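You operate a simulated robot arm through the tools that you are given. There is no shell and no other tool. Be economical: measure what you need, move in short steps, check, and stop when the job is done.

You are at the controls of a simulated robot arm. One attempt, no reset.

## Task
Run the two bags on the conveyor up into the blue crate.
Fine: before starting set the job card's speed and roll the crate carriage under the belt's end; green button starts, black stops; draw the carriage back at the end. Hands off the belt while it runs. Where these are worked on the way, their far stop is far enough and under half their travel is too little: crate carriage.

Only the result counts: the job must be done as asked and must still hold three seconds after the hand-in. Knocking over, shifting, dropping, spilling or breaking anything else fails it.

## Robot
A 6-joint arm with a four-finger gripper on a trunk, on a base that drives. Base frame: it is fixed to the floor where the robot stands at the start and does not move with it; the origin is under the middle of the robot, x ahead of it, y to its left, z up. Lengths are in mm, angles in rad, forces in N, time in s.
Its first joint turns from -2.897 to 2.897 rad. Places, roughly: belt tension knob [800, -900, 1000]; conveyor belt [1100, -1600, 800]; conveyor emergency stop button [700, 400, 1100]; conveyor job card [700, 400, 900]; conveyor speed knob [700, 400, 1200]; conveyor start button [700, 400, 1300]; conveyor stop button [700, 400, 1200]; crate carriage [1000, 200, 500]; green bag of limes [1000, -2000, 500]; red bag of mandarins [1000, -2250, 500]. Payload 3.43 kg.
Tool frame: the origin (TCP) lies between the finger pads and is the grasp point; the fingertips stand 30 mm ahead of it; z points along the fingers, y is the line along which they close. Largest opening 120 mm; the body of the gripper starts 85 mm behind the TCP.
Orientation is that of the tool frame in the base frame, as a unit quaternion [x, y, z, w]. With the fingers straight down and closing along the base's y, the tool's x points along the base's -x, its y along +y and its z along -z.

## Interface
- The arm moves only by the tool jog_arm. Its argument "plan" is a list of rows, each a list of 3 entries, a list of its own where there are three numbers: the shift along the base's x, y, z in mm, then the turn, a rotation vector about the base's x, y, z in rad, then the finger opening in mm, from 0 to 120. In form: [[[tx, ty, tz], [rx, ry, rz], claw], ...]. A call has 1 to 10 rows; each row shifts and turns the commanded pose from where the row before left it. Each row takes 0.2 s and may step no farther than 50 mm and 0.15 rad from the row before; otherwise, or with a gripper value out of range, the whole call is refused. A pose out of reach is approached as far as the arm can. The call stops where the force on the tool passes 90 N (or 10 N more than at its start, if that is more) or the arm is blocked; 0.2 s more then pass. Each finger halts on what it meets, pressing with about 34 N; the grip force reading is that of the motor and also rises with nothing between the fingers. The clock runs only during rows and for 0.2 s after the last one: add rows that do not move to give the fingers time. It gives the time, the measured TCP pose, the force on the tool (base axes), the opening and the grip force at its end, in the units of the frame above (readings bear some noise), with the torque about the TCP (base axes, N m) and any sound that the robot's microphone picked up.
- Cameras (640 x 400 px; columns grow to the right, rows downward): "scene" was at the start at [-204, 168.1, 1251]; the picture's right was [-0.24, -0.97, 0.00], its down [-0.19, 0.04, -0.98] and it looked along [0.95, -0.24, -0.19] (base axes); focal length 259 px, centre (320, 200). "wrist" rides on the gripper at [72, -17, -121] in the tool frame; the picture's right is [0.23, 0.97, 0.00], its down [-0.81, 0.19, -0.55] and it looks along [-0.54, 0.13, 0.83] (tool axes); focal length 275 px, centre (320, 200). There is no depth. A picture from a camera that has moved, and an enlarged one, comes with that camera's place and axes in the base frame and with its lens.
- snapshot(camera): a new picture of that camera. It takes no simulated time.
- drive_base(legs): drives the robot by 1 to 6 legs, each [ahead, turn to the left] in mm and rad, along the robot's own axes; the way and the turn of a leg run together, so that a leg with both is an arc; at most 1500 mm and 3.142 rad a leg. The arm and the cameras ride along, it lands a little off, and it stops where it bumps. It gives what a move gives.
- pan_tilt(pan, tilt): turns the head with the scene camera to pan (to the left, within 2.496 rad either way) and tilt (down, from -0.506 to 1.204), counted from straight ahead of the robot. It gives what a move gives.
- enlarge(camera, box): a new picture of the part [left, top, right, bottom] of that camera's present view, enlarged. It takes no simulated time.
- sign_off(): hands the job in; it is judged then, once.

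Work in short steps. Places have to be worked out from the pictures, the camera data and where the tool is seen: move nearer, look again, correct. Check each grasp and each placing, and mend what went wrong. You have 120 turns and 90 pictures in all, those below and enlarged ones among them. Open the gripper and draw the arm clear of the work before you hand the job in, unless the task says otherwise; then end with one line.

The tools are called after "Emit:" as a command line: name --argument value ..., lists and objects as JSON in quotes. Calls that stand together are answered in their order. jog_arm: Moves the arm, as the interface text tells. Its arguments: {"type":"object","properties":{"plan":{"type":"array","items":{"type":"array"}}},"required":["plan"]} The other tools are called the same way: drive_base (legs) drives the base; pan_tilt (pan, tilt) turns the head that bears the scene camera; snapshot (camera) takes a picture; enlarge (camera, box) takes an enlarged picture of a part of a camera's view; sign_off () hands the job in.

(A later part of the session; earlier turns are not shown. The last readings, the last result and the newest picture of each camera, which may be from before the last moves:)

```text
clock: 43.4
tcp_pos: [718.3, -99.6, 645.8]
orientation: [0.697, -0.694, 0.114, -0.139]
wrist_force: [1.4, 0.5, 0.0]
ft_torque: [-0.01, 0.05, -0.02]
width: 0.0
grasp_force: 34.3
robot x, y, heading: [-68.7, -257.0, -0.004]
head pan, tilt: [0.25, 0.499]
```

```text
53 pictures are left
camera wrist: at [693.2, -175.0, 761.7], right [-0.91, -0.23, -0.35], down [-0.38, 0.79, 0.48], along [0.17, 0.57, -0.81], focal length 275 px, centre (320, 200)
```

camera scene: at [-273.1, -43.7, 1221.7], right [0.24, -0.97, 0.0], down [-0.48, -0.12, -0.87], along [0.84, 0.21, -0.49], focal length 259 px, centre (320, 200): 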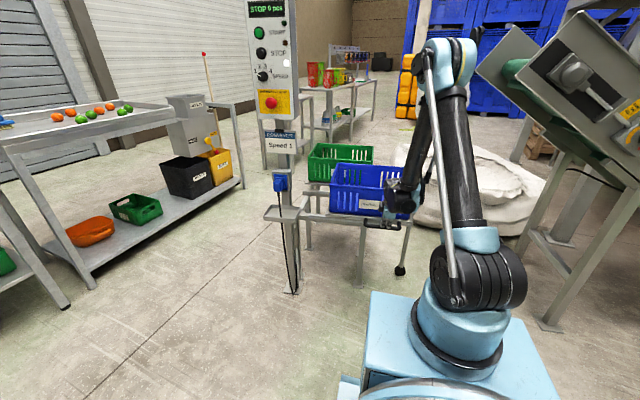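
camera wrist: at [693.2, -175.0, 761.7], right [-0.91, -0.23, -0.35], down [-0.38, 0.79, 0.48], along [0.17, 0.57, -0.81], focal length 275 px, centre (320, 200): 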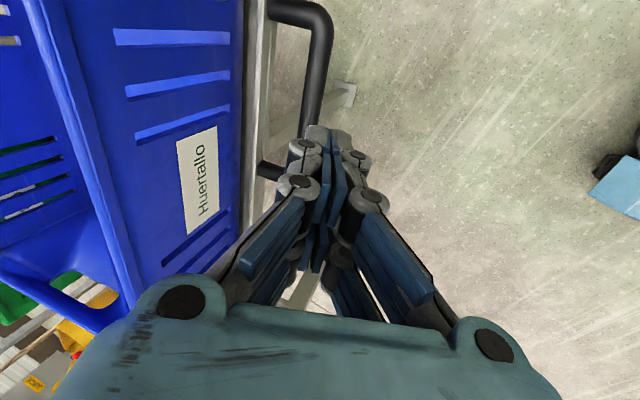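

The U-handle now spans about y −165…−15 at x 768–820, z≈503. I roll the tool back about its own axis so the fingers close along y (slim in x), still leaning back ~20°.

Emit:
jog_arm --plan '[[[0, 0, 5], [0.05, 0.005, -0.1335], 0], [[5, 0, 5], [0.05, 0.005, -0.1335], 0], [[5, 0, 0], [0.05, 0.005, -0.1335], 0], [[5, 0, 0], [0.05, 0.005, -0.1335], 0], [[5, 0, 0], [0.05, 0.005, -0.1335], 0], [[0, 0, 0], [0.05, 0.005, -0.1335], 0], [[0, 0, 0], [0.05, 0.005, -0.1335], 0], [[0, 0, 0], [0.05, 0.005, -0.1335], 0], [[0, 0, 0], [0.05, 0.005, -0.1335], 0], [[0, 0, 0], [0.05, 0.005, -0.1335], 0]]'

Emit:
jog_arm --plan '[[[10, 0, 0], [0.05, 0.005, -0.1335], 0], [[0, 0, 0], [0, 0, 0], 0]]'

Emit:
snapshot --camera "wrist"

```text
clock: 45.6
tcp_pos: [738.7, -99.4, 655.1]
orientation: [-0.073, 0.981, 0.003, 0.178]
wrist_force: [0.3, -0.3, 0.3]
ft_torque: [-0.03, 0.04, -0.01]
width: 0.0
grasp_force: 33.7
robot x, y, heading: [-67.5, -256.7, -0.006]
head pan, tilt: [0.25, 0.499]
```

```text
clock: 46.2
tcp_pos: [747.9, -100.5, 656.7]
orientation: [-0.003, 0.984, 0.016, 0.177]
wrist_force: [-0.4, 0.0, -0.5]
ft_torque: [0.02, 0.0, 0.02]
width: 0.1
grasp_force: 33.6
robot x, y, heading: [-69.5, -256.9, -0.008]
head pan, tilt: [0.25, 0.499]
```

```text
52 pictures are left
camera wrist: at [639.5, -121.2, 743.5], right [-0.23, 0.97, -0.05], down [0.57, 0.17, 0.81], along [0.79, 0.15, -0.59], focal length 275 px, centre (320, 200)
```

wrist: 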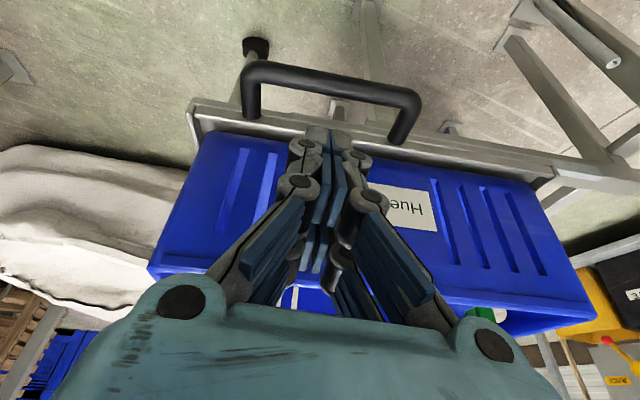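

The U's interior centre is at x≈808, z≈503 — straight along the tool axis from here. I insert the closed fingers.

Emit:
jog_arm --plan '[[[11, 0, -30], [0, 0, 0], 0], [[11, 0, -30], [0, 0, 0], 0], [[11, 0, -30], [0, 0, 0], 0], [[11, 0, -30], [0, 0, 0], 0], [[0, 0, 0], [0, 0, 0], 0]]'

Emit:
snapshot --camera "wrist"

```text
clock: 47.4
tcp_pos: [788.5, -99.1, 543.2]
orientation: [-0.004, 0.983, 0.017, 0.182]
wrist_force: [3.2, 1.4, 80.6]
ft_torque: [0.01, 0.6, -0.01]
width: 6.0
grasp_force: 33.5
robot x, y, heading: [-69.2, -258.0, -0.008]
head pan, tilt: [0.25, 0.499]
```

```text
51 pictures are left
camera wrist: at [678.9, -120.6, 629.5], right [-0.23, 0.97, -0.05], down [0.56, 0.17, 0.81], along [0.8, 0.16, -0.58], focal length 275 px, centre (320, 200)
```

wrist: 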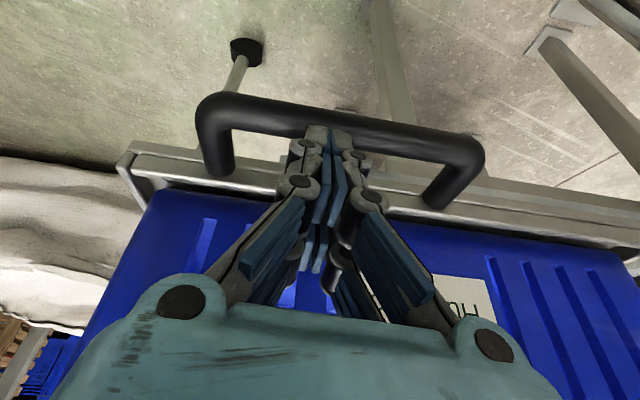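

The fingertips came down on the bar itself (80 N), so the bar is at x≈795. I lift, shift +28 mm in x and go down again.

Emit:
jog_arm --plan '[[[-5, 0, 15], [0, 0, 0], 0], [[5, 0, 15], [0, 0, 0], 0], [[24, 0, 0], [0, 0, 0], 0], [[0, 0, 0], [0, 0, 0], 0]]'

Emit:
snapshot --camera "wrist"

```text
clock: 48.4
tcp_pos: [816.4, -98.6, 565.9]
orientation: [-0.005, 0.984, 0.016, 0.178]
wrist_force: [-0.3, -0.4, -0.3]
ft_torque: [-0.01, 0.0, -0.02]
width: 0.0
grasp_force: 33.3
robot x, y, heading: [-67.3, -255.9, -0.001]
head pan, tilt: [0.25, 0.499]
```

```text
50 pictures are left
camera wrist: at [707.9, -120.4, 652.9], right [-0.23, 0.97, -0.05], down [0.57, 0.17, 0.81], along [0.79, 0.16, -0.59], focal length 275 px, centre (320, 200)
```

wrist: 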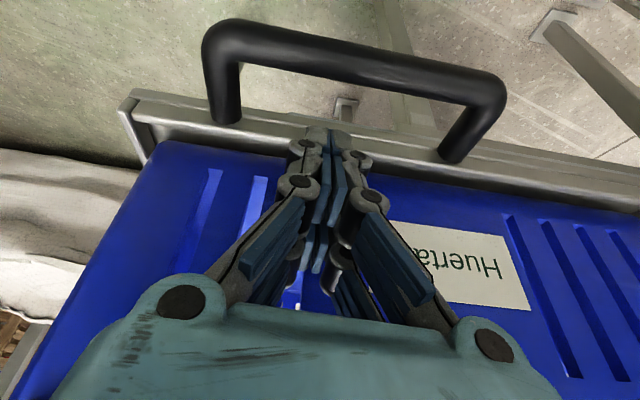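

The gap's middle should be near x≈818 for the fingertips. I go straight down with slight −x correction, in small guarded steps.

Emit:
jog_arm --plan '[[[-4, 0, -15], [0, 0, 0], 0], [[-2, 0, -15], [0, 0, 0], 0], [[0, 0, -12], [0, 0, 0], 0], [[0, 0, -12], [0, 0, 0], 0], [[0, 0, 0], [0, 0, 0], 0]]'

Emit:
snapshot --camera "wrist"

```text
clock: 49.1
tcp_pos: [805.2, -100.8, 542.4]
orientation: [-0.003, 0.982, 0.017, 0.187]
wrist_force: [0.8, -0.3, -1.1]
ft_torque: [0.01, 0.06, -0.01]
width: 0.2
grasp_force: 33.4
robot x, y, heading: [-67.8, -258.1, -0.007]
head pan, tilt: [0.25, 0.499]
stopped in row 3: the force on the tool passed its limit at 105 N (the readings are from after the stop); the commanded pose is now the measured one
```

```text
49 pictures are left
camera wrist: at [694.5, -121.0, 627.8], right [-0.23, 0.97, -0.05], down [0.55, 0.17, 0.82], along [0.8, 0.16, -0.57], focal length 275 px, centre (320, 200)
```

wrist: 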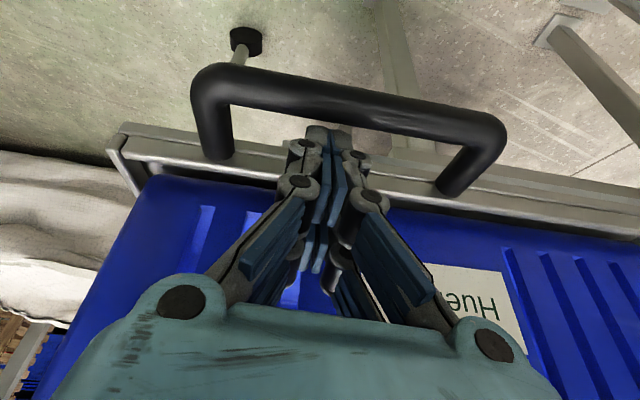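

Both sides of the U gap are tight for the leaning fingers. Simpler: push from outside on the handle's +y end post. I lift, move to y≈+45 beyond the post, and lower in front of the rail.

Emit:
jog_arm --plan '[[[-5, 0, 25], [0, 0, 0], 0], [[-5, 30, 25], [0, 0, 0], 0], [[0, 40, 0], [0, 0, 0], 0], [[0, 40, 0], [0, 0, 0], 0], [[0, 35, 0], [0, 0, 0], 0], [[0, 0, 0], [0, 0, 0], 0]]'

Emit:
snapshot --camera "wrist"

```text
clock: 50.5
tcp_pos: [795.6, 45.7, 590.9]
orientation: [-0.003, 0.982, 0.016, 0.187]
wrist_force: [0.6, 0.1, -1.0]
ft_torque: [0.02, 0.0, 0.03]
width: 0.2
grasp_force: 33.3
robot x, y, heading: [-68.0, -257.6, -0.005]
head pan, tilt: [0.25, 0.499]
```

```text
48 pictures are left
camera wrist: at [685.3, 24.3, 676.7], right [-0.23, 0.97, -0.05], down [0.55, 0.17, 0.82], along [0.8, 0.16, -0.57], focal length 275 px, centre (320, 200)
```

wrist: 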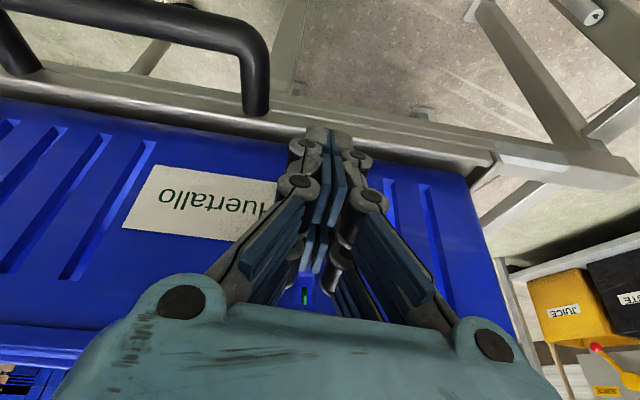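

Position is good: fingers just +y of the handle's post. I lower to z≈508 at x≈792.

Emit:
jog_arm --plan '[[[-3, 0, -25], [0, 0, 0], 0], [[0, 0, -25], [0, 0, 0], 0], [[0, 0, -20], [0, 0, 0], 0], [[0, 0, -13], [0, 0, 0], 0], [[0, 0, 0], [0, 0, 0], 0]]'

Emit:
snapshot --camera "wrist"

```text
clock: 51.7
tcp_pos: [792.9, 44.2, 507.2]
orientation: [-0.004, 0.982, 0.017, 0.186]
wrist_force: [-1.3, 0.4, 0.0]
ft_torque: [0.02, 0.01, 0.03]
width: 0.0
grasp_force: 33.9
robot x, y, heading: [-68.6, -257.3, -0.003]
head pan, tilt: [0.25, 0.499]
```

```text
47 pictures are left
camera wrist: at [682.0, 24.0, 593.9], right [-0.23, 0.97, -0.05], down [0.55, 0.17, 0.82], along [0.8, 0.16, -0.57], focal length 275 px, centre (320, 200)
```

wrist: 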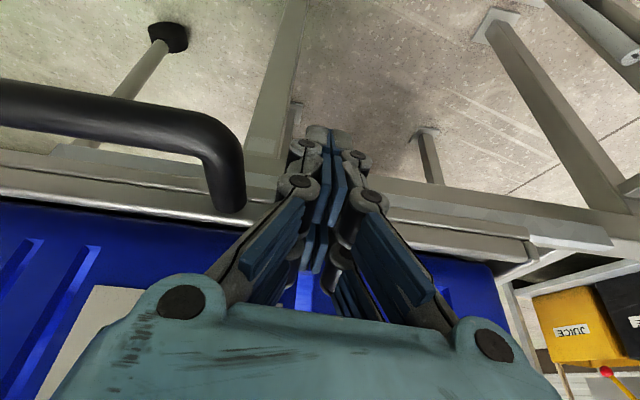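

Fingers are beside the post at its level. I push in -y.

Emit:
jog_arm --plan '[[[0, -15, 0], [0, 0, 0], 0], [[0, -15, 0], [0, 0, 0], 0], [[0, -20, 0], [0, 0, 0], 0], [[0, -20, 0], [0, 0, 0], 0], [[0, -20, 0], [0, 0, 0], 0], [[0, -20, 0], [0, 0, 0], 0]]'

Emit:
snapshot --camera "wrist"

```text
clock: 53.1
tcp_pos: [793.1, -64.9, 510.6]
orientation: [-0.004, 0.982, 0.017, 0.186]
wrist_force: [0.7, -0.6, -0.4]
ft_torque: [-0.01, 0.01, 0.03]
width: 0.0
grasp_force: 33.6
robot x, y, heading: [-72.2, -259.4, -0.006]
head pan, tilt: [0.25, 0.499]
```

```text
46 pictures are left
camera wrist: at [681.8, -86.4, 596.1], right [-0.23, 0.97, -0.05], down [0.55, 0.17, 0.82], along [0.8, 0.16, -0.58], focal length 275 px, centre (320, 200)
```

wrist: 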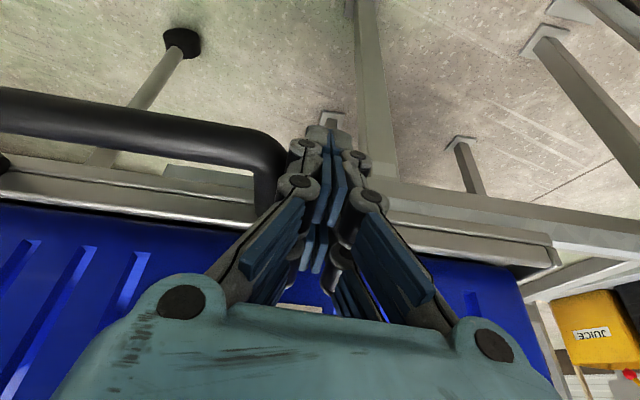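

Pushing works with little force. I continue in -y.

Emit:
jog_arm --plan '[[[0, -25, 0], [0, 0, 0], 0], [[0, -25, 0], [0, 0, 0], 0], [[0, -25, 0], [0, 0, 0], 0], [[0, -25, 0], [0, 0, 0], 0], [[0, -25, 0], [0, 0, 0], 0], [[0, -25, 0], [0, 0, 0], 0], [[0, -25, 0], [0, 0, 0], 0], [[0, -25, 0], [0, 0, 0], 0]]'

Emit:
snapshot --camera "scene"

```text
clock: 54.9
tcp_pos: [809.8, -262.3, 525.1]
orientation: [-0.004, 0.982, 0.016, 0.187]
wrist_force: [-5.8, -1.3, -1.2]
ft_torque: [-0.06, 0.11, -0.04]
width: 0.0
grasp_force: 32.7
out of reach, approached as far as the arm can: row 1, 2, 3, 4, 6
robot x, y, heading: [-67.6, -260.4, -0.005]
head pan, tilt: [0.25, 0.499]
```

```text
45 pictures are left
camera scene: at [-273.6, -43.8, 1221.6], right [0.24, -0.97, 0.0], down [-0.48, -0.12, -0.87], along [0.85, 0.21, -0.49], focal length 259 px, centre (320, 200)
```

scene: 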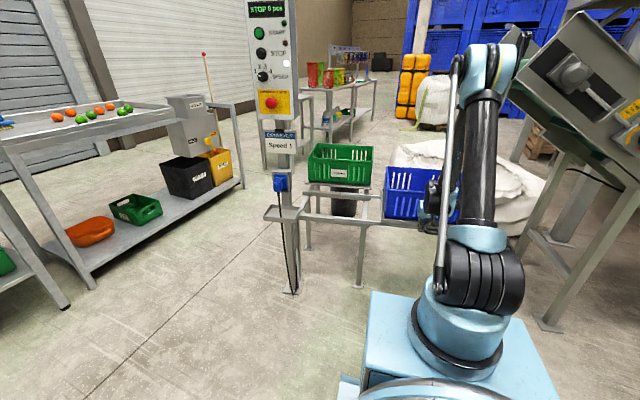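

The arm rose to z 525 near the reach limit; I check the contact with the handle before going on.

Emit:
snapshot --camera "wrist"

```text
44 pictures are left
camera wrist: at [698.9, -283.2, 611.6], right [-0.23, 0.97, -0.05], down [0.55, 0.17, 0.82], along [0.8, 0.16, -0.57], focal length 275 px, centre (320, 200)
```

wrist: 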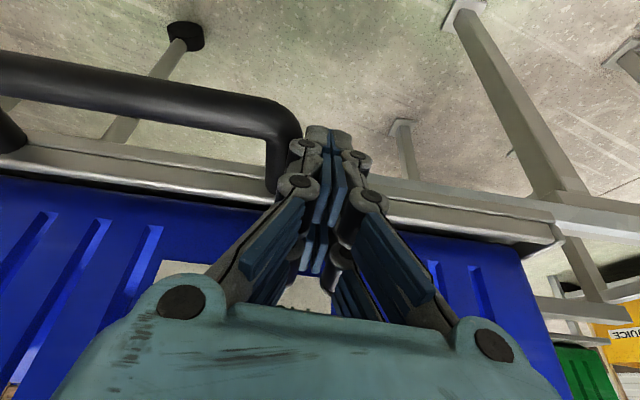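

Still on the post. I continue pushing, asking a bit lower.

Emit:
jog_arm --plan '[[[-5, -20, -4], [0, 0, 0], 0], [[-3, -20, -4], [0, 0, 0], 0], [[0, -25, 0], [0, 0, 0], 0], [[0, -25, 0], [0, 0, 0], 0], [[0, -25, 0], [0, 0, 0], 0], [[0, 0, 0], [0, 0, 0], 0]]'

Emit:
snapshot --camera "wrist"

```text
clock: 56.3
tcp_pos: [807.1, -376.8, 525.3]
orientation: [-0.004, 0.982, 0.016, 0.187]
wrist_force: [0.2, 0.0, 0.7]
ft_torque: [0.0, -0.01, 0.0]
width: 0.0
grasp_force: 33.2
out of reach, approached as far as the arm can: row 1, 2
robot x, y, heading: [-65.4, -256.3, -0.008]
head pan, tilt: [0.25, 0.499]
```

```text
43 pictures are left
camera wrist: at [696.4, -398.7, 610.7], right [-0.23, 0.97, -0.05], down [0.55, 0.17, 0.82], along [0.8, 0.16, -0.57], focal length 275 px, centre (320, 200)
```

wrist: 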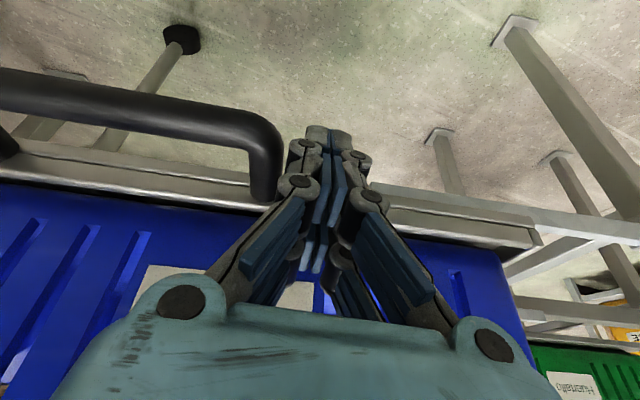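

Good progress; the carriage coasts slightly ahead. I settle lower and push on.

Emit:
jog_arm --plan '[[[-5, -10, -8], [0, 0, 0], 0], [[-3, -20, -6], [0, 0, 0], 0], [[0, -25, 0], [0, 0, 0], 0], [[0, -25, 0], [0, 0, 0], 0], [[0, -25, 0], [0, 0, 0], 0], [[0, -25, 0], [0, 0, 0], 0], [[0, -25, 0], [0, 0, 0], 0], [[0, 0, 0], [0, 0, 0], 0]]'

Emit:
snapshot --camera "wrist"

Emit:
pan_tilt --pan -0.45 --tilt 0.3

Emit:
snapshot --camera "scene"

```text
clock: 56.9
tcp_pos: [797.2, -388.6, 526.5]
orientation: [-0.008, 0.981, 0.023, 0.194]
wrist_force: [0.9, -1.6, -1.5]
ft_torque: [0.07, 0.06, 0.03]
width: 0.1
grasp_force: 33.7
robot x, y, heading: [-65.9, -257.0, -0.003]
head pan, tilt: [0.25, 0.499]
stopped in row 2: the force on the tool passed its limit at 107 N (the readings are from after the stop); the commanded pose is now the measured one
```

```text
42 pictures are left
camera wrist: at [685.0, -412.2, 609.5], right [-0.24, 0.97, -0.05], down [0.53, 0.17, 0.83], along [0.81, 0.17, -0.56], focal length 275 px, centre (320, 200)
```

wrist: 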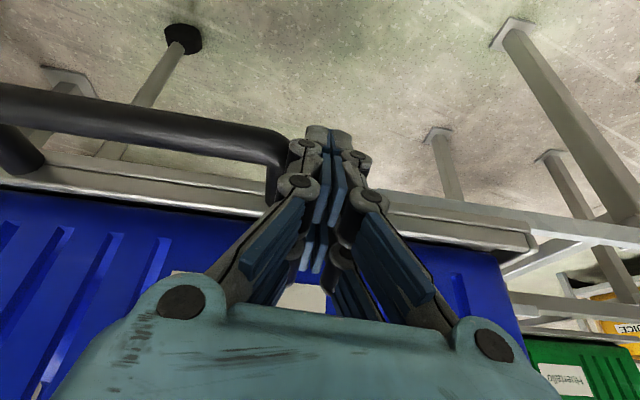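

```text
clock: 58.0
tcp_pos: [797.0, -388.1, 526.9]
orientation: [-0.009, 0.98, 0.024, 0.195]
wrist_force: [0.4, -0.1, -0.3]
ft_torque: [-0.01, -0.01, -0.03]
width: 0.0
grasp_force: 33.6
robot x, y, heading: [-70.9, -259.7, -0.003]
head pan, tilt: [-0.45, 0.3]
```

```text
41 pictures are left
camera scene: at [-277.9, -107.1, 1240.0], right [-0.44, -0.9, 0.01], down [-0.28, 0.13, -0.95], along [0.85, -0.42, -0.31], focal length 259 px, centre (320, 200)
```

scene: 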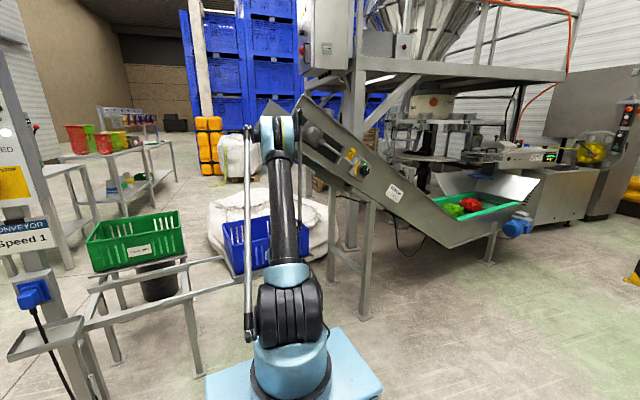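

The stop at 107 N may be the far stop or just a downward contact. I test a pure -y push.

Emit:
jog_arm --plan '[[[0, 0, 3], [0, 0, 0], 0], [[0, -10, 0], [0, 0, 0], 0], [[0, -10, 0], [0, 0, 0], 0], [[0, -10, 0], [0, 0, 0], 0], [[0, -10, 0], [0, 0, 0], 0]]'

Emit:
snapshot --camera "wrist"

```text
clock: 58.7
tcp_pos: [788.9, -396.1, 540.3]
orientation: [-0.013, 0.979, 0.03, 0.201]
wrist_force: [2.2, -0.3, -1.1]
ft_torque: [0.06, 0.07, 0.04]
width: 0.0
grasp_force: 33.1
robot x, y, heading: [-65.3, -256.7, -0.01]
head pan, tilt: [-0.45, 0.3]
stopped in row 3: the force on the tool passed its limit at 99 N (the readings are from after the stop); the commanded pose is now the measured one
```

```text
40 pictures are left
camera wrist: at [677.6, -421.1, 621.9], right [-0.25, 0.97, -0.04], down [0.52, 0.17, 0.84], along [0.82, 0.19, -0.55], focal length 275 px, centre (320, 200)
```

wrist: 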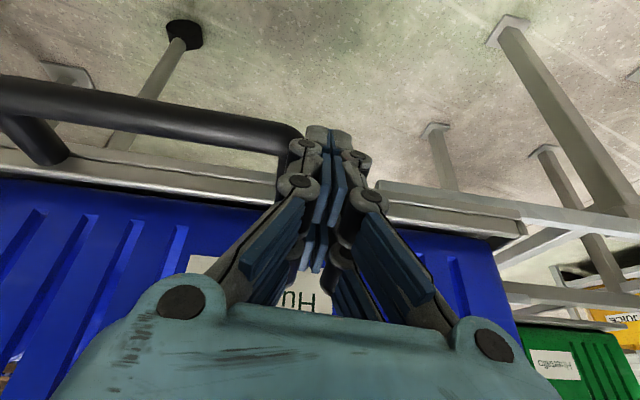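

The push met a hard stop without carriage motion; likely the far stop. I lift away to look at the crate relative to the belt end.

Emit:
jog_arm --plan '[[[-10, 10, 30], [0, 0, 0], 0], [[-20, 30, 45], [0, 0, 0], 0], [[-30, 40, 20], [0, 0, 0], 0], [[-30, 40, 0], [0, 0, 0], 0], [[-30, 40, 0], [0, 0, 0], 0], [[-30, 40, 0], [0, 0, 0], 0], [[-20, 40, 0], [0, 0, 0], 0]]'

Emit:
pan_tilt --pan -0.3 --tilt 0.4

Emit:
snapshot --camera "scene"

Emit:
snapshot --camera "wrist"

```text
refused: row 2 steps farther than a row can; nothing moved
```

```text
clock: 59.4
tcp_pos: [790.2, -395.2, 540.7]
orientation: [-0.012, 0.979, 0.03, 0.202]
wrist_force: [0.4, -0.1, 0.3]
ft_torque: [0.02, 0.03, 0.02]
width: 0.1
grasp_force: 33.8
robot x, y, heading: [-68.3, -257.6, -0.002]
head pan, tilt: [-0.3, 0.4]
```

```text
39 pictures are left
camera scene: at [-273.6, -94.0, 1230.8], right [-0.3, -0.95, 0.0], down [-0.38, 0.12, -0.92], along [0.87, -0.28, -0.4], focal length 259 px, centre (320, 200)
```

scene: 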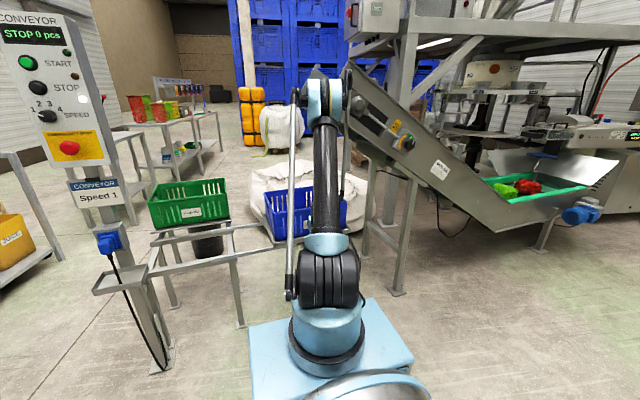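

```text
38 pictures are left
camera wrist: at [677.1, -420.8, 622.2], right [-0.25, 0.97, -0.04], down [0.52, 0.17, 0.84], along [0.82, 0.19, -0.55], focal length 275 px, centre (320, 200)
```

wrist: 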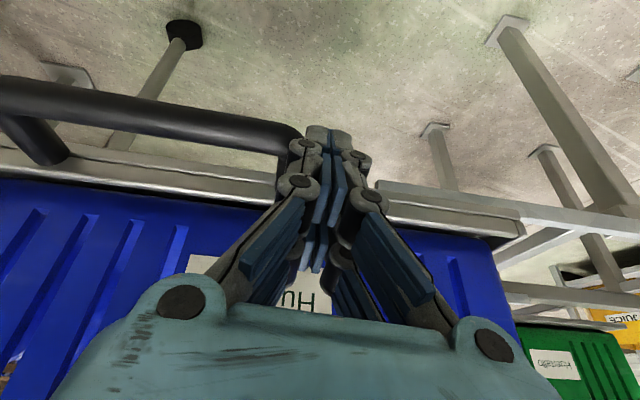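

One row was too long. I redo the retreat with shorter steps and look again.

Emit:
jog_arm --plan '[[[-10, 15, 30], [0, 0, 0], 0], [[-20, 20, 35], [0, 0, 0], 0], [[-20, 40, 20], [0, 0, 0], 0], [[-20, 40, 15], [0, 0, 0], 0], [[-20, 40, 15], [0, 0, 0], 0], [[-20, 40, 15], [0, 0, 0], 0], [[-20, 40, 15], [0, 0, 0], 0], [[-20, 40, 15], [0, 0, 0], 0], [[0, 40, 15], [0, 0, 0], 0], [[0, 40, 15], [0, 0, 0], 0]]'

Emit:
snapshot --camera "scene"

Emit:
snapshot --camera "wrist"

```text
clock: 61.6
tcp_pos: [640.4, -39.6, 731.3]
orientation: [-0.012, 0.979, 0.03, 0.201]
wrist_force: [-0.5, -0.1, -0.4]
ft_torque: [-0.02, 0.02, 0.0]
width: 0.0
grasp_force: 33.3
robot x, y, heading: [-66.2, -260.1, -0.003]
head pan, tilt: [-0.3, 0.4]
```

```text
37 pictures are left
camera scene: at [-273.7, -93.9, 1230.7], right [-0.3, -0.95, 0.0], down [-0.38, 0.12, -0.92], along [0.87, -0.28, -0.4], focal length 259 px, centre (320, 200)
```

scene: 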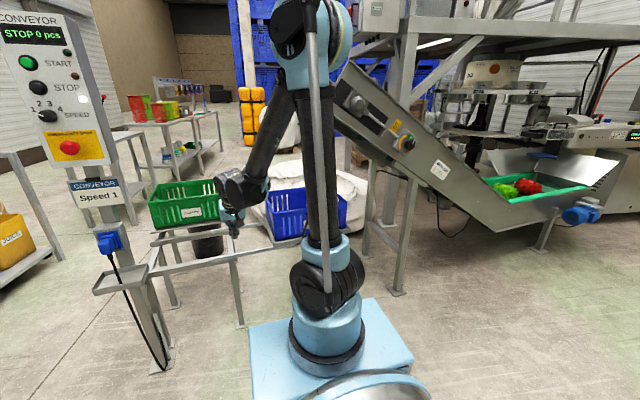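

```text
36 pictures are left
camera wrist: at [528.0, -65.5, 812.1], right [-0.25, 0.97, -0.04], down [0.52, 0.17, 0.84], along [0.82, 0.19, -0.55], focal length 275 px, centre (320, 200)
```

wrist: 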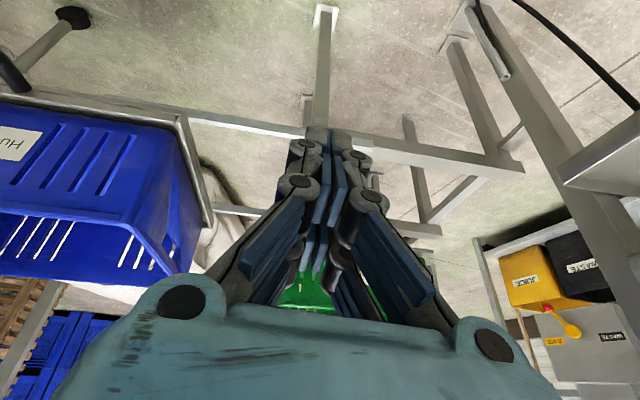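

The carriage appears fully drawn out. To verify the crate lies under the belt's end I take the arm up and drive to face the belt end squarely.

Emit:
jog_arm --plan '[[[-20, 20, 40], [0, 0, 0], 0], [[-20, 20, 40], [0, 0, 0], 0], [[-20, 20, 40], [0, 0, 0], 0], [[-20, 20, 40], [0, 0, 0], 0], [[-20, 20, 40], [0, 0, 0], 0], [[-20, 20, 40], [0, 0, 0], 0]]'

Emit:
drive_base --legs '[[-350, 0], [0, -1.57], [330, 0], [0, 1.57]]'

Emit:
pan_tilt --pan -0.1 --tilt 0.15

Emit:
snapshot --camera "scene"

```text
clock: 63.0
tcp_pos: [520.8, 79.1, 972.1]
orientation: [-0.012, 0.979, 0.03, 0.201]
wrist_force: [-0.5, -0.1, -0.2]
ft_torque: [0.01, -0.02, 0.03]
width: 0.0
grasp_force: 33.2
robot x, y, heading: [-69.2, -259.3, -0.006]
head pan, tilt: [-0.3, 0.4]
```

```text
clock: 75.8
tcp_pos: [168.3, -254.7, 971.9]
orientation: [-0.008, 0.979, 0.03, 0.201]
wrist_force: [-0.5, -0.6, 0.3]
ft_torque: [0.0, 0.0, 0.03]
width: 0.0
grasp_force: 33.4
robot x, y, heading: [-418.4, -594.5, -0.011]
head pan, tilt: [-0.3, 0.4]
```

```text
clock: 76.5
tcp_pos: [157.6, -254.6, 979.3]
orientation: [-0.007, 0.978, 0.03, 0.207]
wrist_force: [-0.3, -0.9, 0.4]
ft_torque: [0.01, 0.01, 0.01]
width: 0.0
grasp_force: 33.2
robot x, y, heading: [-423.6, -597.4, -0.01]
head pan, tilt: [-0.099, 0.15]
```

```text
35 pictures are left
camera scene: at [-623.1, -413.1, 1253.8], right [-0.11, -0.99, 0.0], down [-0.16, 0.02, -0.99], along [0.98, -0.11, -0.16], focal length 259 px, centre (320, 200)
```

scene: 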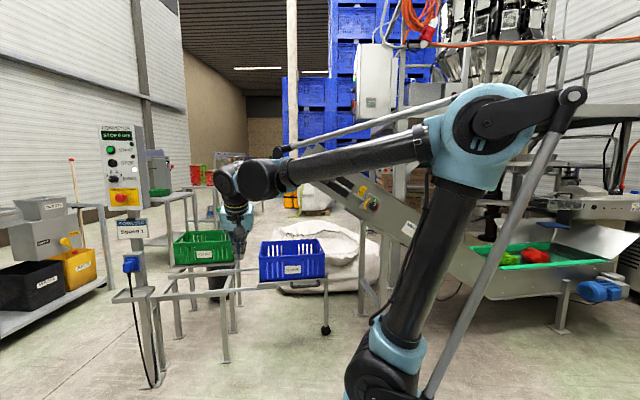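

I enlarge the crate/belt end region.

Emit:
enlarge --camera "scene" --box '[220, 120, 420, 340]'

```text
1.82 times, centred on (320, 230) of scene
camera zoom: at [-623.1, -413.1, 1253.8], right [-0.11, -0.99, 0.0], down [-0.16, 0.02, -0.99], along [0.98, -0.11, -0.16], focal length 471 px, centre (320, 146)
```

zoom: 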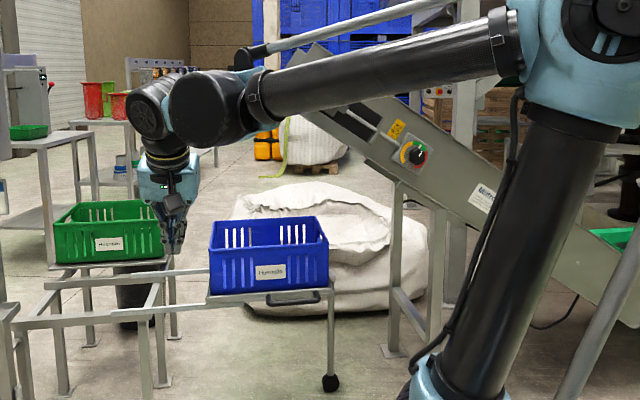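

The blue crate lies under the belt's end and the carriage is fully out. Next is START: I bring the tool to horizontal at button height, then drive back to the panel.

Emit:
jog_arm --plan '[[[-10, 5, 38], [0, -0.144, 0], 0], [[-10, 5, 38], [0, -0.144, 0], 0], [[-10, 5, 38], [0, -0.144, 0], 0], [[-10, 5, 38], [0, -0.144, 0], 0], [[-10, 10, 38], [0, -0.144, 0], 0], [[-10, 10, 40], [0, -0.144, 0], 0], [[-10, 10, 40], [0, -0.144, 0], 0], [[-10, 10, 40], [0, -0.144, 0], 0], [[0, 0, 0], [0, 0, 0], 0]]'

Emit:
drive_base --legs '[[0, 0.957], [730, 0], [0, -0.957]]'

Emit:
pan_tilt --pan -0.5 --tilt 0.3

Emit:
snapshot --camera "wrist"

```text
clock: 78.5
tcp_pos: [77.5, -194.1, 1287.9]
orientation: [-0.022, 0.707, 0.02, 0.706]
wrist_force: [0.2, 0.0, 0.1]
ft_torque: [-0.02, 0.02, 0.04]
width: 0.0
grasp_force: 33.5
robot x, y, heading: [-423.2, -598.9, -0.011]
head pan, tilt: [-0.099, 0.15]
```

```text
clock: 88.0
tcp_pos: [497.3, 391.2, 1288.1]
orientation: [-0.024, 0.708, 0.022, 0.706]
wrist_force: [-0.3, 0.3, -0.6]
ft_torque: [0.0, 0.02, 0.01]
width: 0.1
grasp_force: 32.7
robot x, y, heading: [4.9, -5.9, -0.01]
head pan, tilt: [-0.099, 0.15]
```

```text
clock: 88.9
tcp_pos: [483.4, 390.3, 1295.6]
orientation: [-0.023, 0.703, 0.021, 0.711]
wrist_force: [0.7, 0.5, -0.2]
ft_torque: [0.04, 0.04, 0.0]
width: 0.0
grasp_force: 34.0
robot x, y, heading: [-1.9, -6.5, -0.004]
head pan, tilt: [-0.499, 0.3]
```

```text
33 pictures are left
camera wrist: at [364.9, 365.6, 1222.0], right [-0.06, 0.97, -0.23], down [-0.57, 0.16, 0.81], along [0.82, 0.18, 0.55], focal length 275 px, centre (320, 200)
```

wrist: 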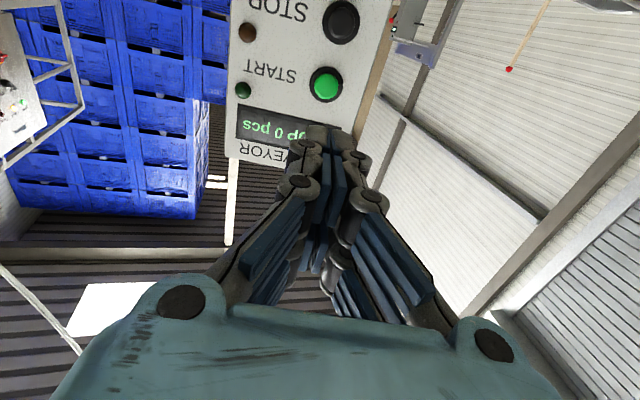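

START is at about (685,406,1284). I align the tool (yaw −0.06) and advance to x≈625 for a check.

Emit:
jog_arm --plan '[[[30, 8, -6], [0, 0, -0.062], 0], [[35, 8, -6], [0, 0, 0], 0], [[35, 0, 0], [0, 0, 0], 0], [[35, 0, 0], [0, 0, 0], 0], [[0, 0, 0], [0, 0, 0], 0]]'

Emit:
snapshot --camera "wrist"

Emit:
snapshot --camera "scene"

```text
clock: 90.1
tcp_pos: [618.9, 404.6, 1281.2]
orientation: [-0.002, 0.703, -0.001, 0.711]
wrist_force: [-0.2, -0.5, 1.1]
ft_torque: [-0.03, 0.0, -0.02]
width: 0.2
grasp_force: 34.1
robot x, y, heading: [0.5, 1.0, -0.012]
head pan, tilt: [-0.499, 0.3]
```

```text
32 pictures are left
camera wrist: at [499.6, 388.0, 1209.8], right [0.0, 0.97, -0.23], down [-0.56, 0.19, 0.8], along [0.83, 0.13, 0.55], focal length 275 px, centre (320, 200)
```

wrist: 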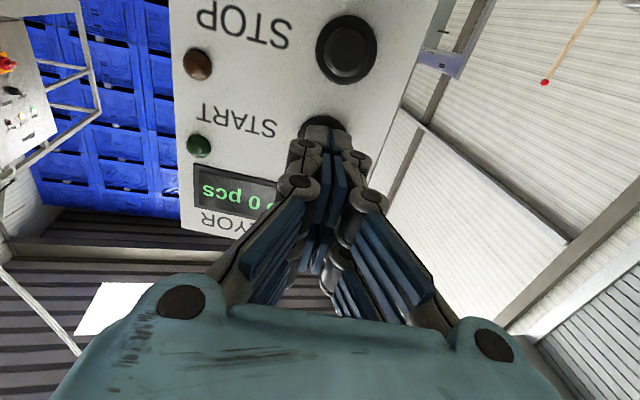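

```text
31 pictures are left
camera scene: at [-212.2, 141.6, 1240.0], right [-0.49, -0.87, 0.01], down [-0.27, 0.14, -0.95], along [0.83, -0.46, -0.31], focal length 259 px, centre (320, 200)
```

scene: 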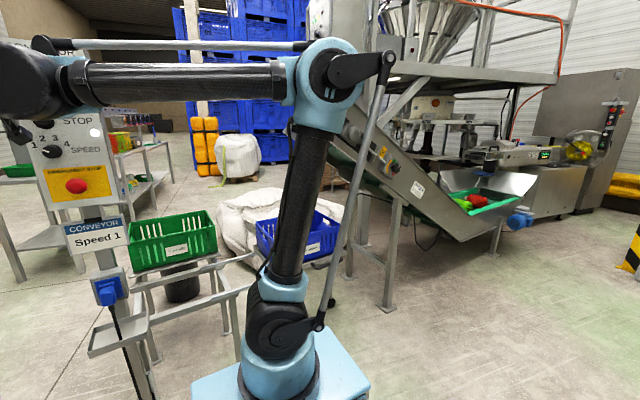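

The fingertips line up with the START button. I advance in small steps to press.

Emit:
jog_arm --plan '[[[15, 1, 2], [0, 0, 0], 0], [[8, 0, 0], [0, 0, 0], 0], [[6, 0, 0], [0, 0, 0], 0], [[4, 0, 0], [0, 0, 0], 0], [[4, 0, 0], [0, 0, 0], 0]]'

Emit:
snapshot --camera "wrist"

```text
clock: 91.3
tcp_pos: [654.3, 407.2, 1283.7]
orientation: [-0.001, 0.704, -0.001, 0.71]
wrist_force: [-1.5, 0.3, -0.1]
ft_torque: [-0.01, 0.03, 0.0]
width: 0.1
grasp_force: 33.2
robot x, y, heading: [-2.7, -11.2, -0.01]
head pan, tilt: [-0.499, 0.3]
```

```text
30 pictures are left
camera wrist: at [535.7, 389.7, 1211.6], right [0.0, 0.97, -0.23], down [-0.56, 0.19, 0.8], along [0.83, 0.13, 0.55], focal length 275 px, centre (320, 200)
```

wrist: 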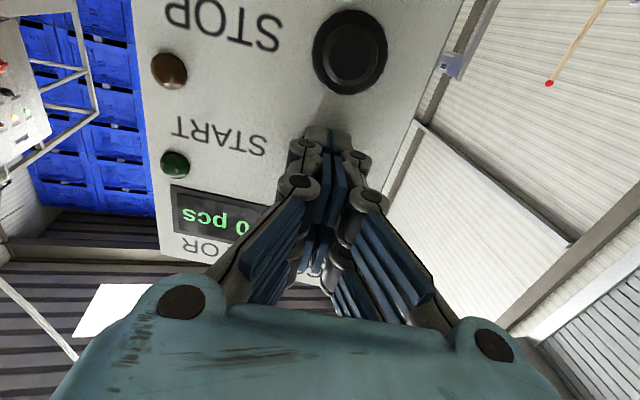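

Light contact begins; I press a bit further.

Emit:
jog_arm --plan '[[[4, 0, 0], [0, 0, 0], 0], [[4, 0, 0], [0, 0, 0], 0], [[0, 0, 0], [0, 0, 0], 0]]'

Emit:
enlarge --camera "wrist" --box '[140, 20, 420, 260]'

```text
clock: 92.1
tcp_pos: [660.8, 407.5, 1285.0]
orientation: [-0.003, 0.703, 0.001, 0.711]
wrist_force: [-46.5, -8.4, -13.8]
ft_torque: [-0.06, 0.53, -0.08]
width: 5.8
grasp_force: 33.1
robot x, y, heading: [-0.1, -6.2, -0.005]
head pan, tilt: [-0.499, 0.3]
heard: click
```

```text
1.67 times, centred on (280, 140) of wrist
camera zoom: at [540.9, 390.0, 1211.8], right [0.0, 0.97, -0.23], down [-0.56, 0.19, 0.8], along [0.83, 0.13, 0.55], focal length 459 px, centre (387, 300)
```

zoom: 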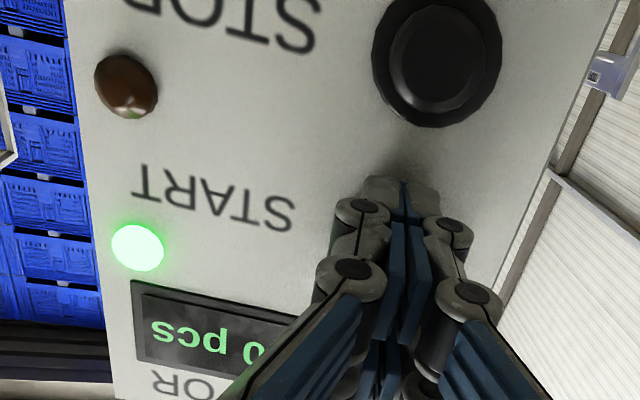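

The green lamp is on: the belt runs. I back off and pre-position at the STOP button (z≈1223), then watch the bags.

Emit:
jog_arm --plan '[[[-15, 0, 0], [0, 0, 0], 0], [[-20, 0, 0], [0, 0, 0], 0], [[0, 0, -30], [0, 0, 0], 0], [[0, 0, -31], [0, 0, 0], 0], [[0, 0, 0], [0, 0, 0], 0]]'

Emit:
snapshot --camera "wrist"

Emit:
snapshot --camera "scene"

```text
clock: 93.3
tcp_pos: [628.8, 407.0, 1223.0]
orientation: [-0.001, 0.704, -0.001, 0.711]
wrist_force: [1.0, 0.4, 0.1]
ft_torque: [-0.02, 0.0, 0.02]
width: 0.1
grasp_force: 33.5
robot x, y, heading: [1.8, -5.7, -0.011]
head pan, tilt: [-0.499, 0.3]
```

```text
28 pictures are left
camera wrist: at [508.9, 389.4, 1151.2], right [0.0, 0.97, -0.23], down [-0.56, 0.19, 0.8], along [0.83, 0.13, 0.55], focal length 275 px, centre (320, 200)
```

wrist: 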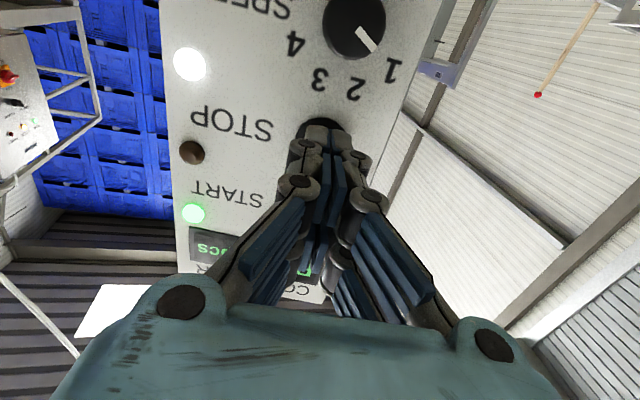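

```text
27 pictures are left
camera scene: at [-212.2, 141.7, 1240.0], right [-0.49, -0.87, 0.01], down [-0.27, 0.14, -0.95], along [0.83, -0.46, -0.31], focal length 259 px, centre (320, 200)
```

scene: 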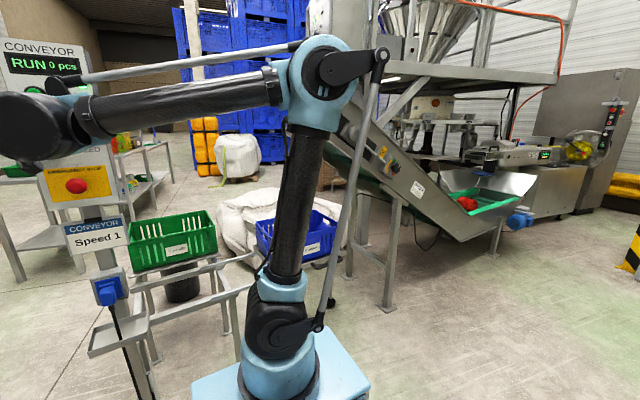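

Running; the display is visible in the scene view and the limes have moved off. I wait two seconds.

Emit:
jog_arm --plan '[[[0, 0, 0], [0, 0, 0], 0], [[0, 0, 0], [0, 0, 0], 0], [[0, 0, 0], [0, 0, 0], 0], [[0, 0, 0], [0, 0, 0], 0], [[0, 0, 0], [0, 0, 0], 0], [[0, 0, 0], [0, 0, 0], 0], [[0, 0, 0], [0, 0, 0], 0], [[0, 0, 0], [0, 0, 0], 0], [[0, 0, 0], [0, 0, 0], 0], [[0, 0, 0], [0, 0, 0], 0]]'

Emit:
snapshot --camera "scene"

```text
clock: 95.5
tcp_pos: [628.5, 406.4, 1223.4]
orientation: [-0.002, 0.704, 0.0, 0.71]
wrist_force: [0.8, 0.0, 0.2]
ft_torque: [-0.02, 0.0, 0.0]
width: 0.0
grasp_force: 33.4
robot x, y, heading: [0.9, -5.4, -0.005]
head pan, tilt: [-0.499, 0.3]
```

```text
26 pictures are left
camera scene: at [-212.1, 141.8, 1240.0], right [-0.49, -0.87, 0.01], down [-0.27, 0.14, -0.95], along [0.83, -0.46, -0.31], focal length 259 px, centre (320, 200)
```

scene: 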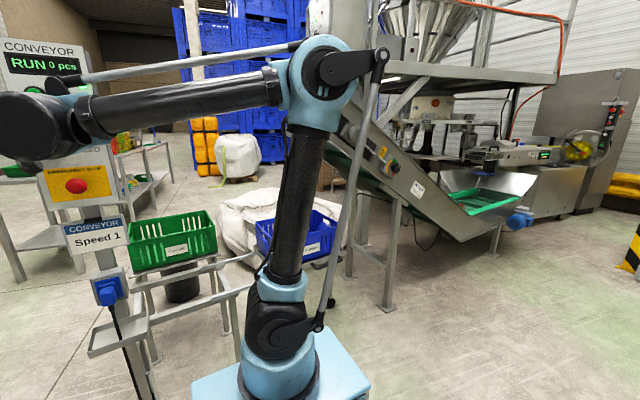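

Both bags are on the incline now, hidden behind the side plate. I wait two seconds more.

Emit:
jog_arm --plan '[[[0, 0, 0], [0, 0, 0], 0], [[0, 0, 0], [0, 0, 0], 0], [[0, 0, 0], [0, 0, 0], 0], [[0, 0, 0], [0, 0, 0], 0], [[0, 0, 0], [0, 0, 0], 0], [[0, 0, 0], [0, 0, 0], 0], [[0, 0, 0], [0, 0, 0], 0], [[0, 0, 0], [0, 0, 0], 0], [[0, 0, 0], [0, 0, 0], 0], [[0, 0, 0], [0, 0, 0], 0]]'

Emit:
enlarge --camera "scene" --box '[0, 30, 350, 270]'

```text
clock: 97.7
tcp_pos: [628.4, 407.6, 1223.5]
orientation: [-0.002, 0.704, -0.001, 0.711]
wrist_force: [-0.4, -0.6, -0.1]
ft_torque: [-0.02, 0.02, -0.01]
width: 0.1
grasp_force: 33.1
robot x, y, heading: [-1.0, -3.5, -0.012]
head pan, tilt: [-0.499, 0.3]
```

```text
1.67 times, centred on (175, 150) of scene
camera zoom: at [-212.2, 141.6, 1240.0], right [-0.49, -0.87, 0.01], down [-0.27, 0.14, -0.95], along [0.83, -0.46, -0.31], focal length 432 px, centre (562, 283)
```

zoom: 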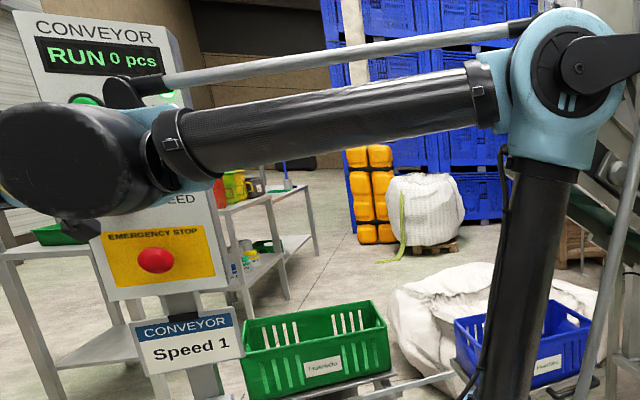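

Still 0 pcs; waiting two more seconds.

Emit:
jog_arm --plan '[[[0, 0, 0], [0, 0, 0], 0], [[0, 0, 0], [0, 0, 0], 0], [[0, 0, 0], [0, 0, 0], 0], [[0, 0, 0], [0, 0, 0], 0], [[0, 0, 0], [0, 0, 0], 0], [[0, 0, 0], [0, 0, 0], 0], [[0, 0, 0], [0, 0, 0], 0], [[0, 0, 0], [0, 0, 0], 0], [[0, 0, 0], [0, 0, 0], 0], [[0, 0, 0], [0, 0, 0], 0]]'

Emit:
enlarge --camera "scene" --box '[0, 30, 350, 270]'

```text
clock: 99.9
tcp_pos: [628.3, 406.8, 1224.1]
orientation: [-0.002, 0.703, 0.0, 0.711]
wrist_force: [0.3, -0.4, 0.0]
ft_torque: [-0.07, 0.02, -0.02]
width: 0.0
grasp_force: 33.3
robot x, y, heading: [0.2, -10.7, -0.007]
head pan, tilt: [-0.499, 0.3]
```

```text
1.67 times, centred on (175, 150) of scene
camera zoom: at [-212.2, 141.6, 1240.0], right [-0.49, -0.87, 0.01], down [-0.27, 0.14, -0.95], along [0.83, -0.46, -0.31], focal length 432 px, centre (562, 283)
```

zoom: 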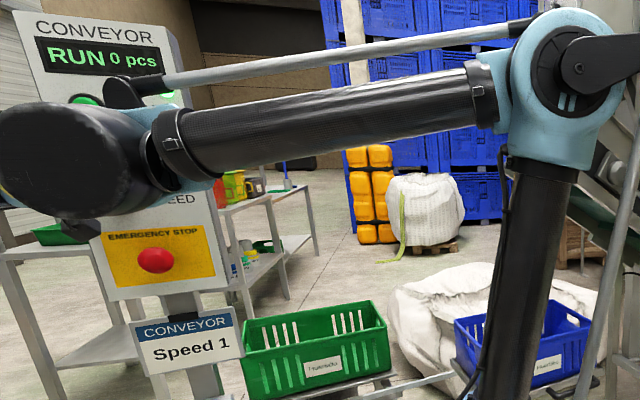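

Emit:
jog_arm --plan '[[[0, 0, 0], [0, 0, 0], 0], [[0, 0, 0], [0, 0, 0], 0], [[0, 0, 0], [0, 0, 0], 0], [[0, 0, 0], [0, 0, 0], 0], [[0, 0, 0], [0, 0, 0], 0], [[0, 0, 0], [0, 0, 0], 0], [[0, 0, 0], [0, 0, 0], 0], [[0, 0, 0], [0, 0, 0], 0], [[0, 0, 0], [0, 0, 0], 0], [[0, 0, 0], [0, 0, 0], 0]]'

Emit:
snapshot --camera "scene"

```text
clock: 102.1
tcp_pos: [628.9, 406.5, 1223.4]
orientation: [-0.002, 0.703, 0.0, 0.711]
wrist_force: [-0.4, -0.2, 0.1]
ft_torque: [0.02, 0.02, 0.02]
width: 0.1
grasp_force: 33.2
robot x, y, heading: [-1.5, -6.3, -0.009]
head pan, tilt: [-0.499, 0.3]
```

```text
23 pictures are left
camera scene: at [-212.2, 141.7, 1240.0], right [-0.49, -0.87, 0.01], down [-0.27, 0.14, -0.95], along [0.83, -0.46, -0.31], focal length 259 px, centre (320, 200)
```

scene: 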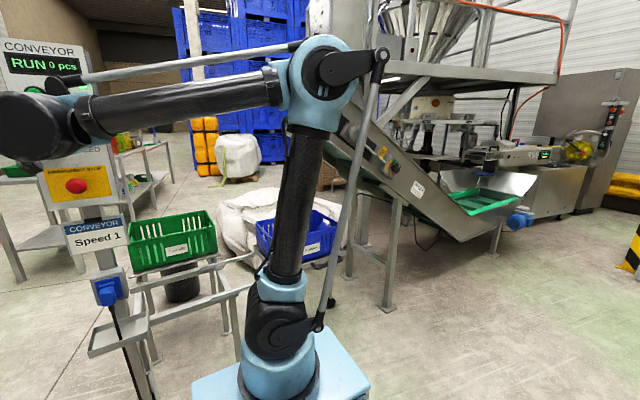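

Still 0 pcs after 10 s; speed 1 is slow. I wait four more seconds.

Emit:
jog_arm --plan '[[[0, 0, 0], [0, 0, 0], 0], [[0, 0, 0], [0, 0, 0], 0], [[0, 0, 0], [0, 0, 0], 0], [[0, 0, 0], [0, 0, 0], 0], [[0, 0, 0], [0, 0, 0], 0], [[0, 0, 0], [0, 0, 0], 0], [[0, 0, 0], [0, 0, 0], 0], [[0, 0, 0], [0, 0, 0], 0], [[0, 0, 0], [0, 0, 0], 0], [[0, 0, 0], [0, 0, 0], 0]]'

Emit:
enlarge --camera "scene" --box '[0, 30, 350, 270]'

```text
clock: 104.3
tcp_pos: [627.5, 407.1, 1223.9]
orientation: [-0.002, 0.704, 0.0, 0.711]
wrist_force: [-0.5, 0.5, 0.0]
ft_torque: [0.03, -0.01, -0.01]
width: 0.0
grasp_force: 33.7
robot x, y, heading: [1.1, -9.3, -0.013]
head pan, tilt: [-0.499, 0.3]
```

```text
1.67 times, centred on (175, 150) of scene
camera zoom: at [-212.2, 141.7, 1240.0], right [-0.49, -0.87, 0.01], down [-0.27, 0.14, -0.95], along [0.83, -0.46, -0.31], focal length 432 px, centre (562, 283)
```

zoom: 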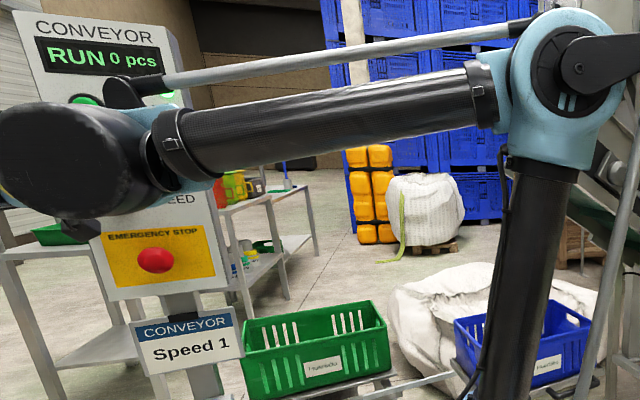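

Judging by the bags' disappearance the belt makes ~0.1 m/s, so about 17–20 s in all. I keep waiting.

Emit:
jog_arm --plan '[[[0, 0, 0], [0, 0, 0], 0], [[0, 0, 0], [0, 0, 0], 0], [[0, 0, 0], [0, 0, 0], 0], [[0, 0, 0], [0, 0, 0], 0], [[0, 0, 0], [0, 0, 0], 0], [[0, 0, 0], [0, 0, 0], 0], [[0, 0, 0], [0, 0, 0], 0], [[0, 0, 0], [0, 0, 0], 0], [[0, 0, 0], [0, 0, 0], 0], [[0, 0, 0], [0, 0, 0], 0]]'

Emit:
enlarge --camera "scene" --box '[0, 30, 350, 270]'

```text
clock: 106.5
tcp_pos: [628.6, 407.3, 1222.8]
orientation: [-0.001, 0.704, -0.001, 0.71]
wrist_force: [1.5, -0.4, -1.0]
ft_torque: [0.01, -0.01, -0.03]
width: 0.0
grasp_force: 33.8
robot x, y, heading: [-0.0, -4.3, -0.011]
head pan, tilt: [-0.499, 0.3]
```

```text
1.67 times, centred on (175, 150) of scene
camera zoom: at [-212.2, 141.6, 1240.0], right [-0.49, -0.87, 0.01], down [-0.27, 0.14, -0.95], along [0.83, -0.46, -0.31], focal length 432 px, centre (562, 283)
```

zoom: 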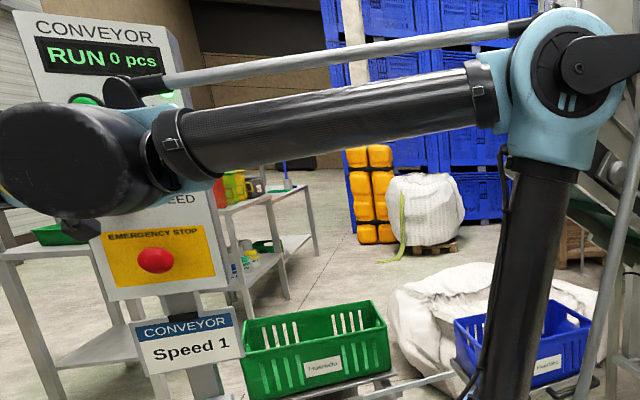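

Emit:
jog_arm --plan '[[[0, 0, 0], [0, 0, 0], 0], [[0, 0, 0], [0, 0, 0], 0], [[0, 0, 0], [0, 0, 0], 0], [[0, 0, 0], [0, 0, 0], 0], [[0, 0, 0], [0, 0, 0], 0], [[0, 0, 0], [0, 0, 0], 0], [[0, 0, 0], [0, 0, 0], 0], [[0, 0, 0], [0, 0, 0], 0], [[0, 0, 0], [0, 0, 0], 0], [[0, 0, 0], [0, 0, 0], 0]]'

Emit:
enlarge --camera "scene" --box '[0, 30, 350, 270]'

```text
clock: 108.7
tcp_pos: [628.9, 406.9, 1225.2]
orientation: [-0.002, 0.704, 0.0, 0.711]
wrist_force: [0.9, 0.4, 0.5]
ft_torque: [-0.02, -0.01, -0.01]
width: 0.0
grasp_force: 33.6
robot x, y, heading: [-1.9, -7.1, -0.008]
head pan, tilt: [-0.499, 0.3]
```

```text
1.67 times, centred on (175, 150) of scene
camera zoom: at [-212.2, 141.7, 1240.0], right [-0.49, -0.87, 0.01], down [-0.27, 0.14, -0.95], along [0.83, -0.46, -0.31], focal length 432 px, centre (562, 283)
```

zoom: 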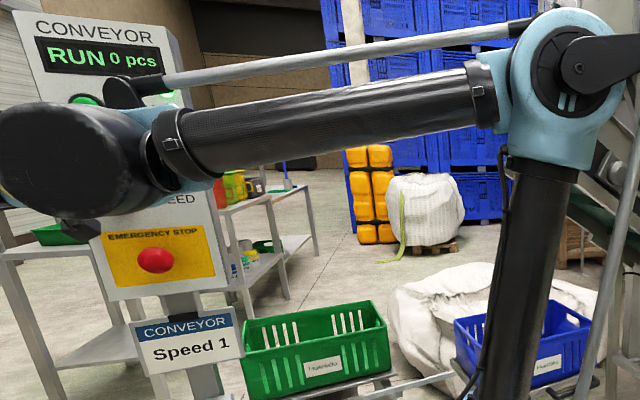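

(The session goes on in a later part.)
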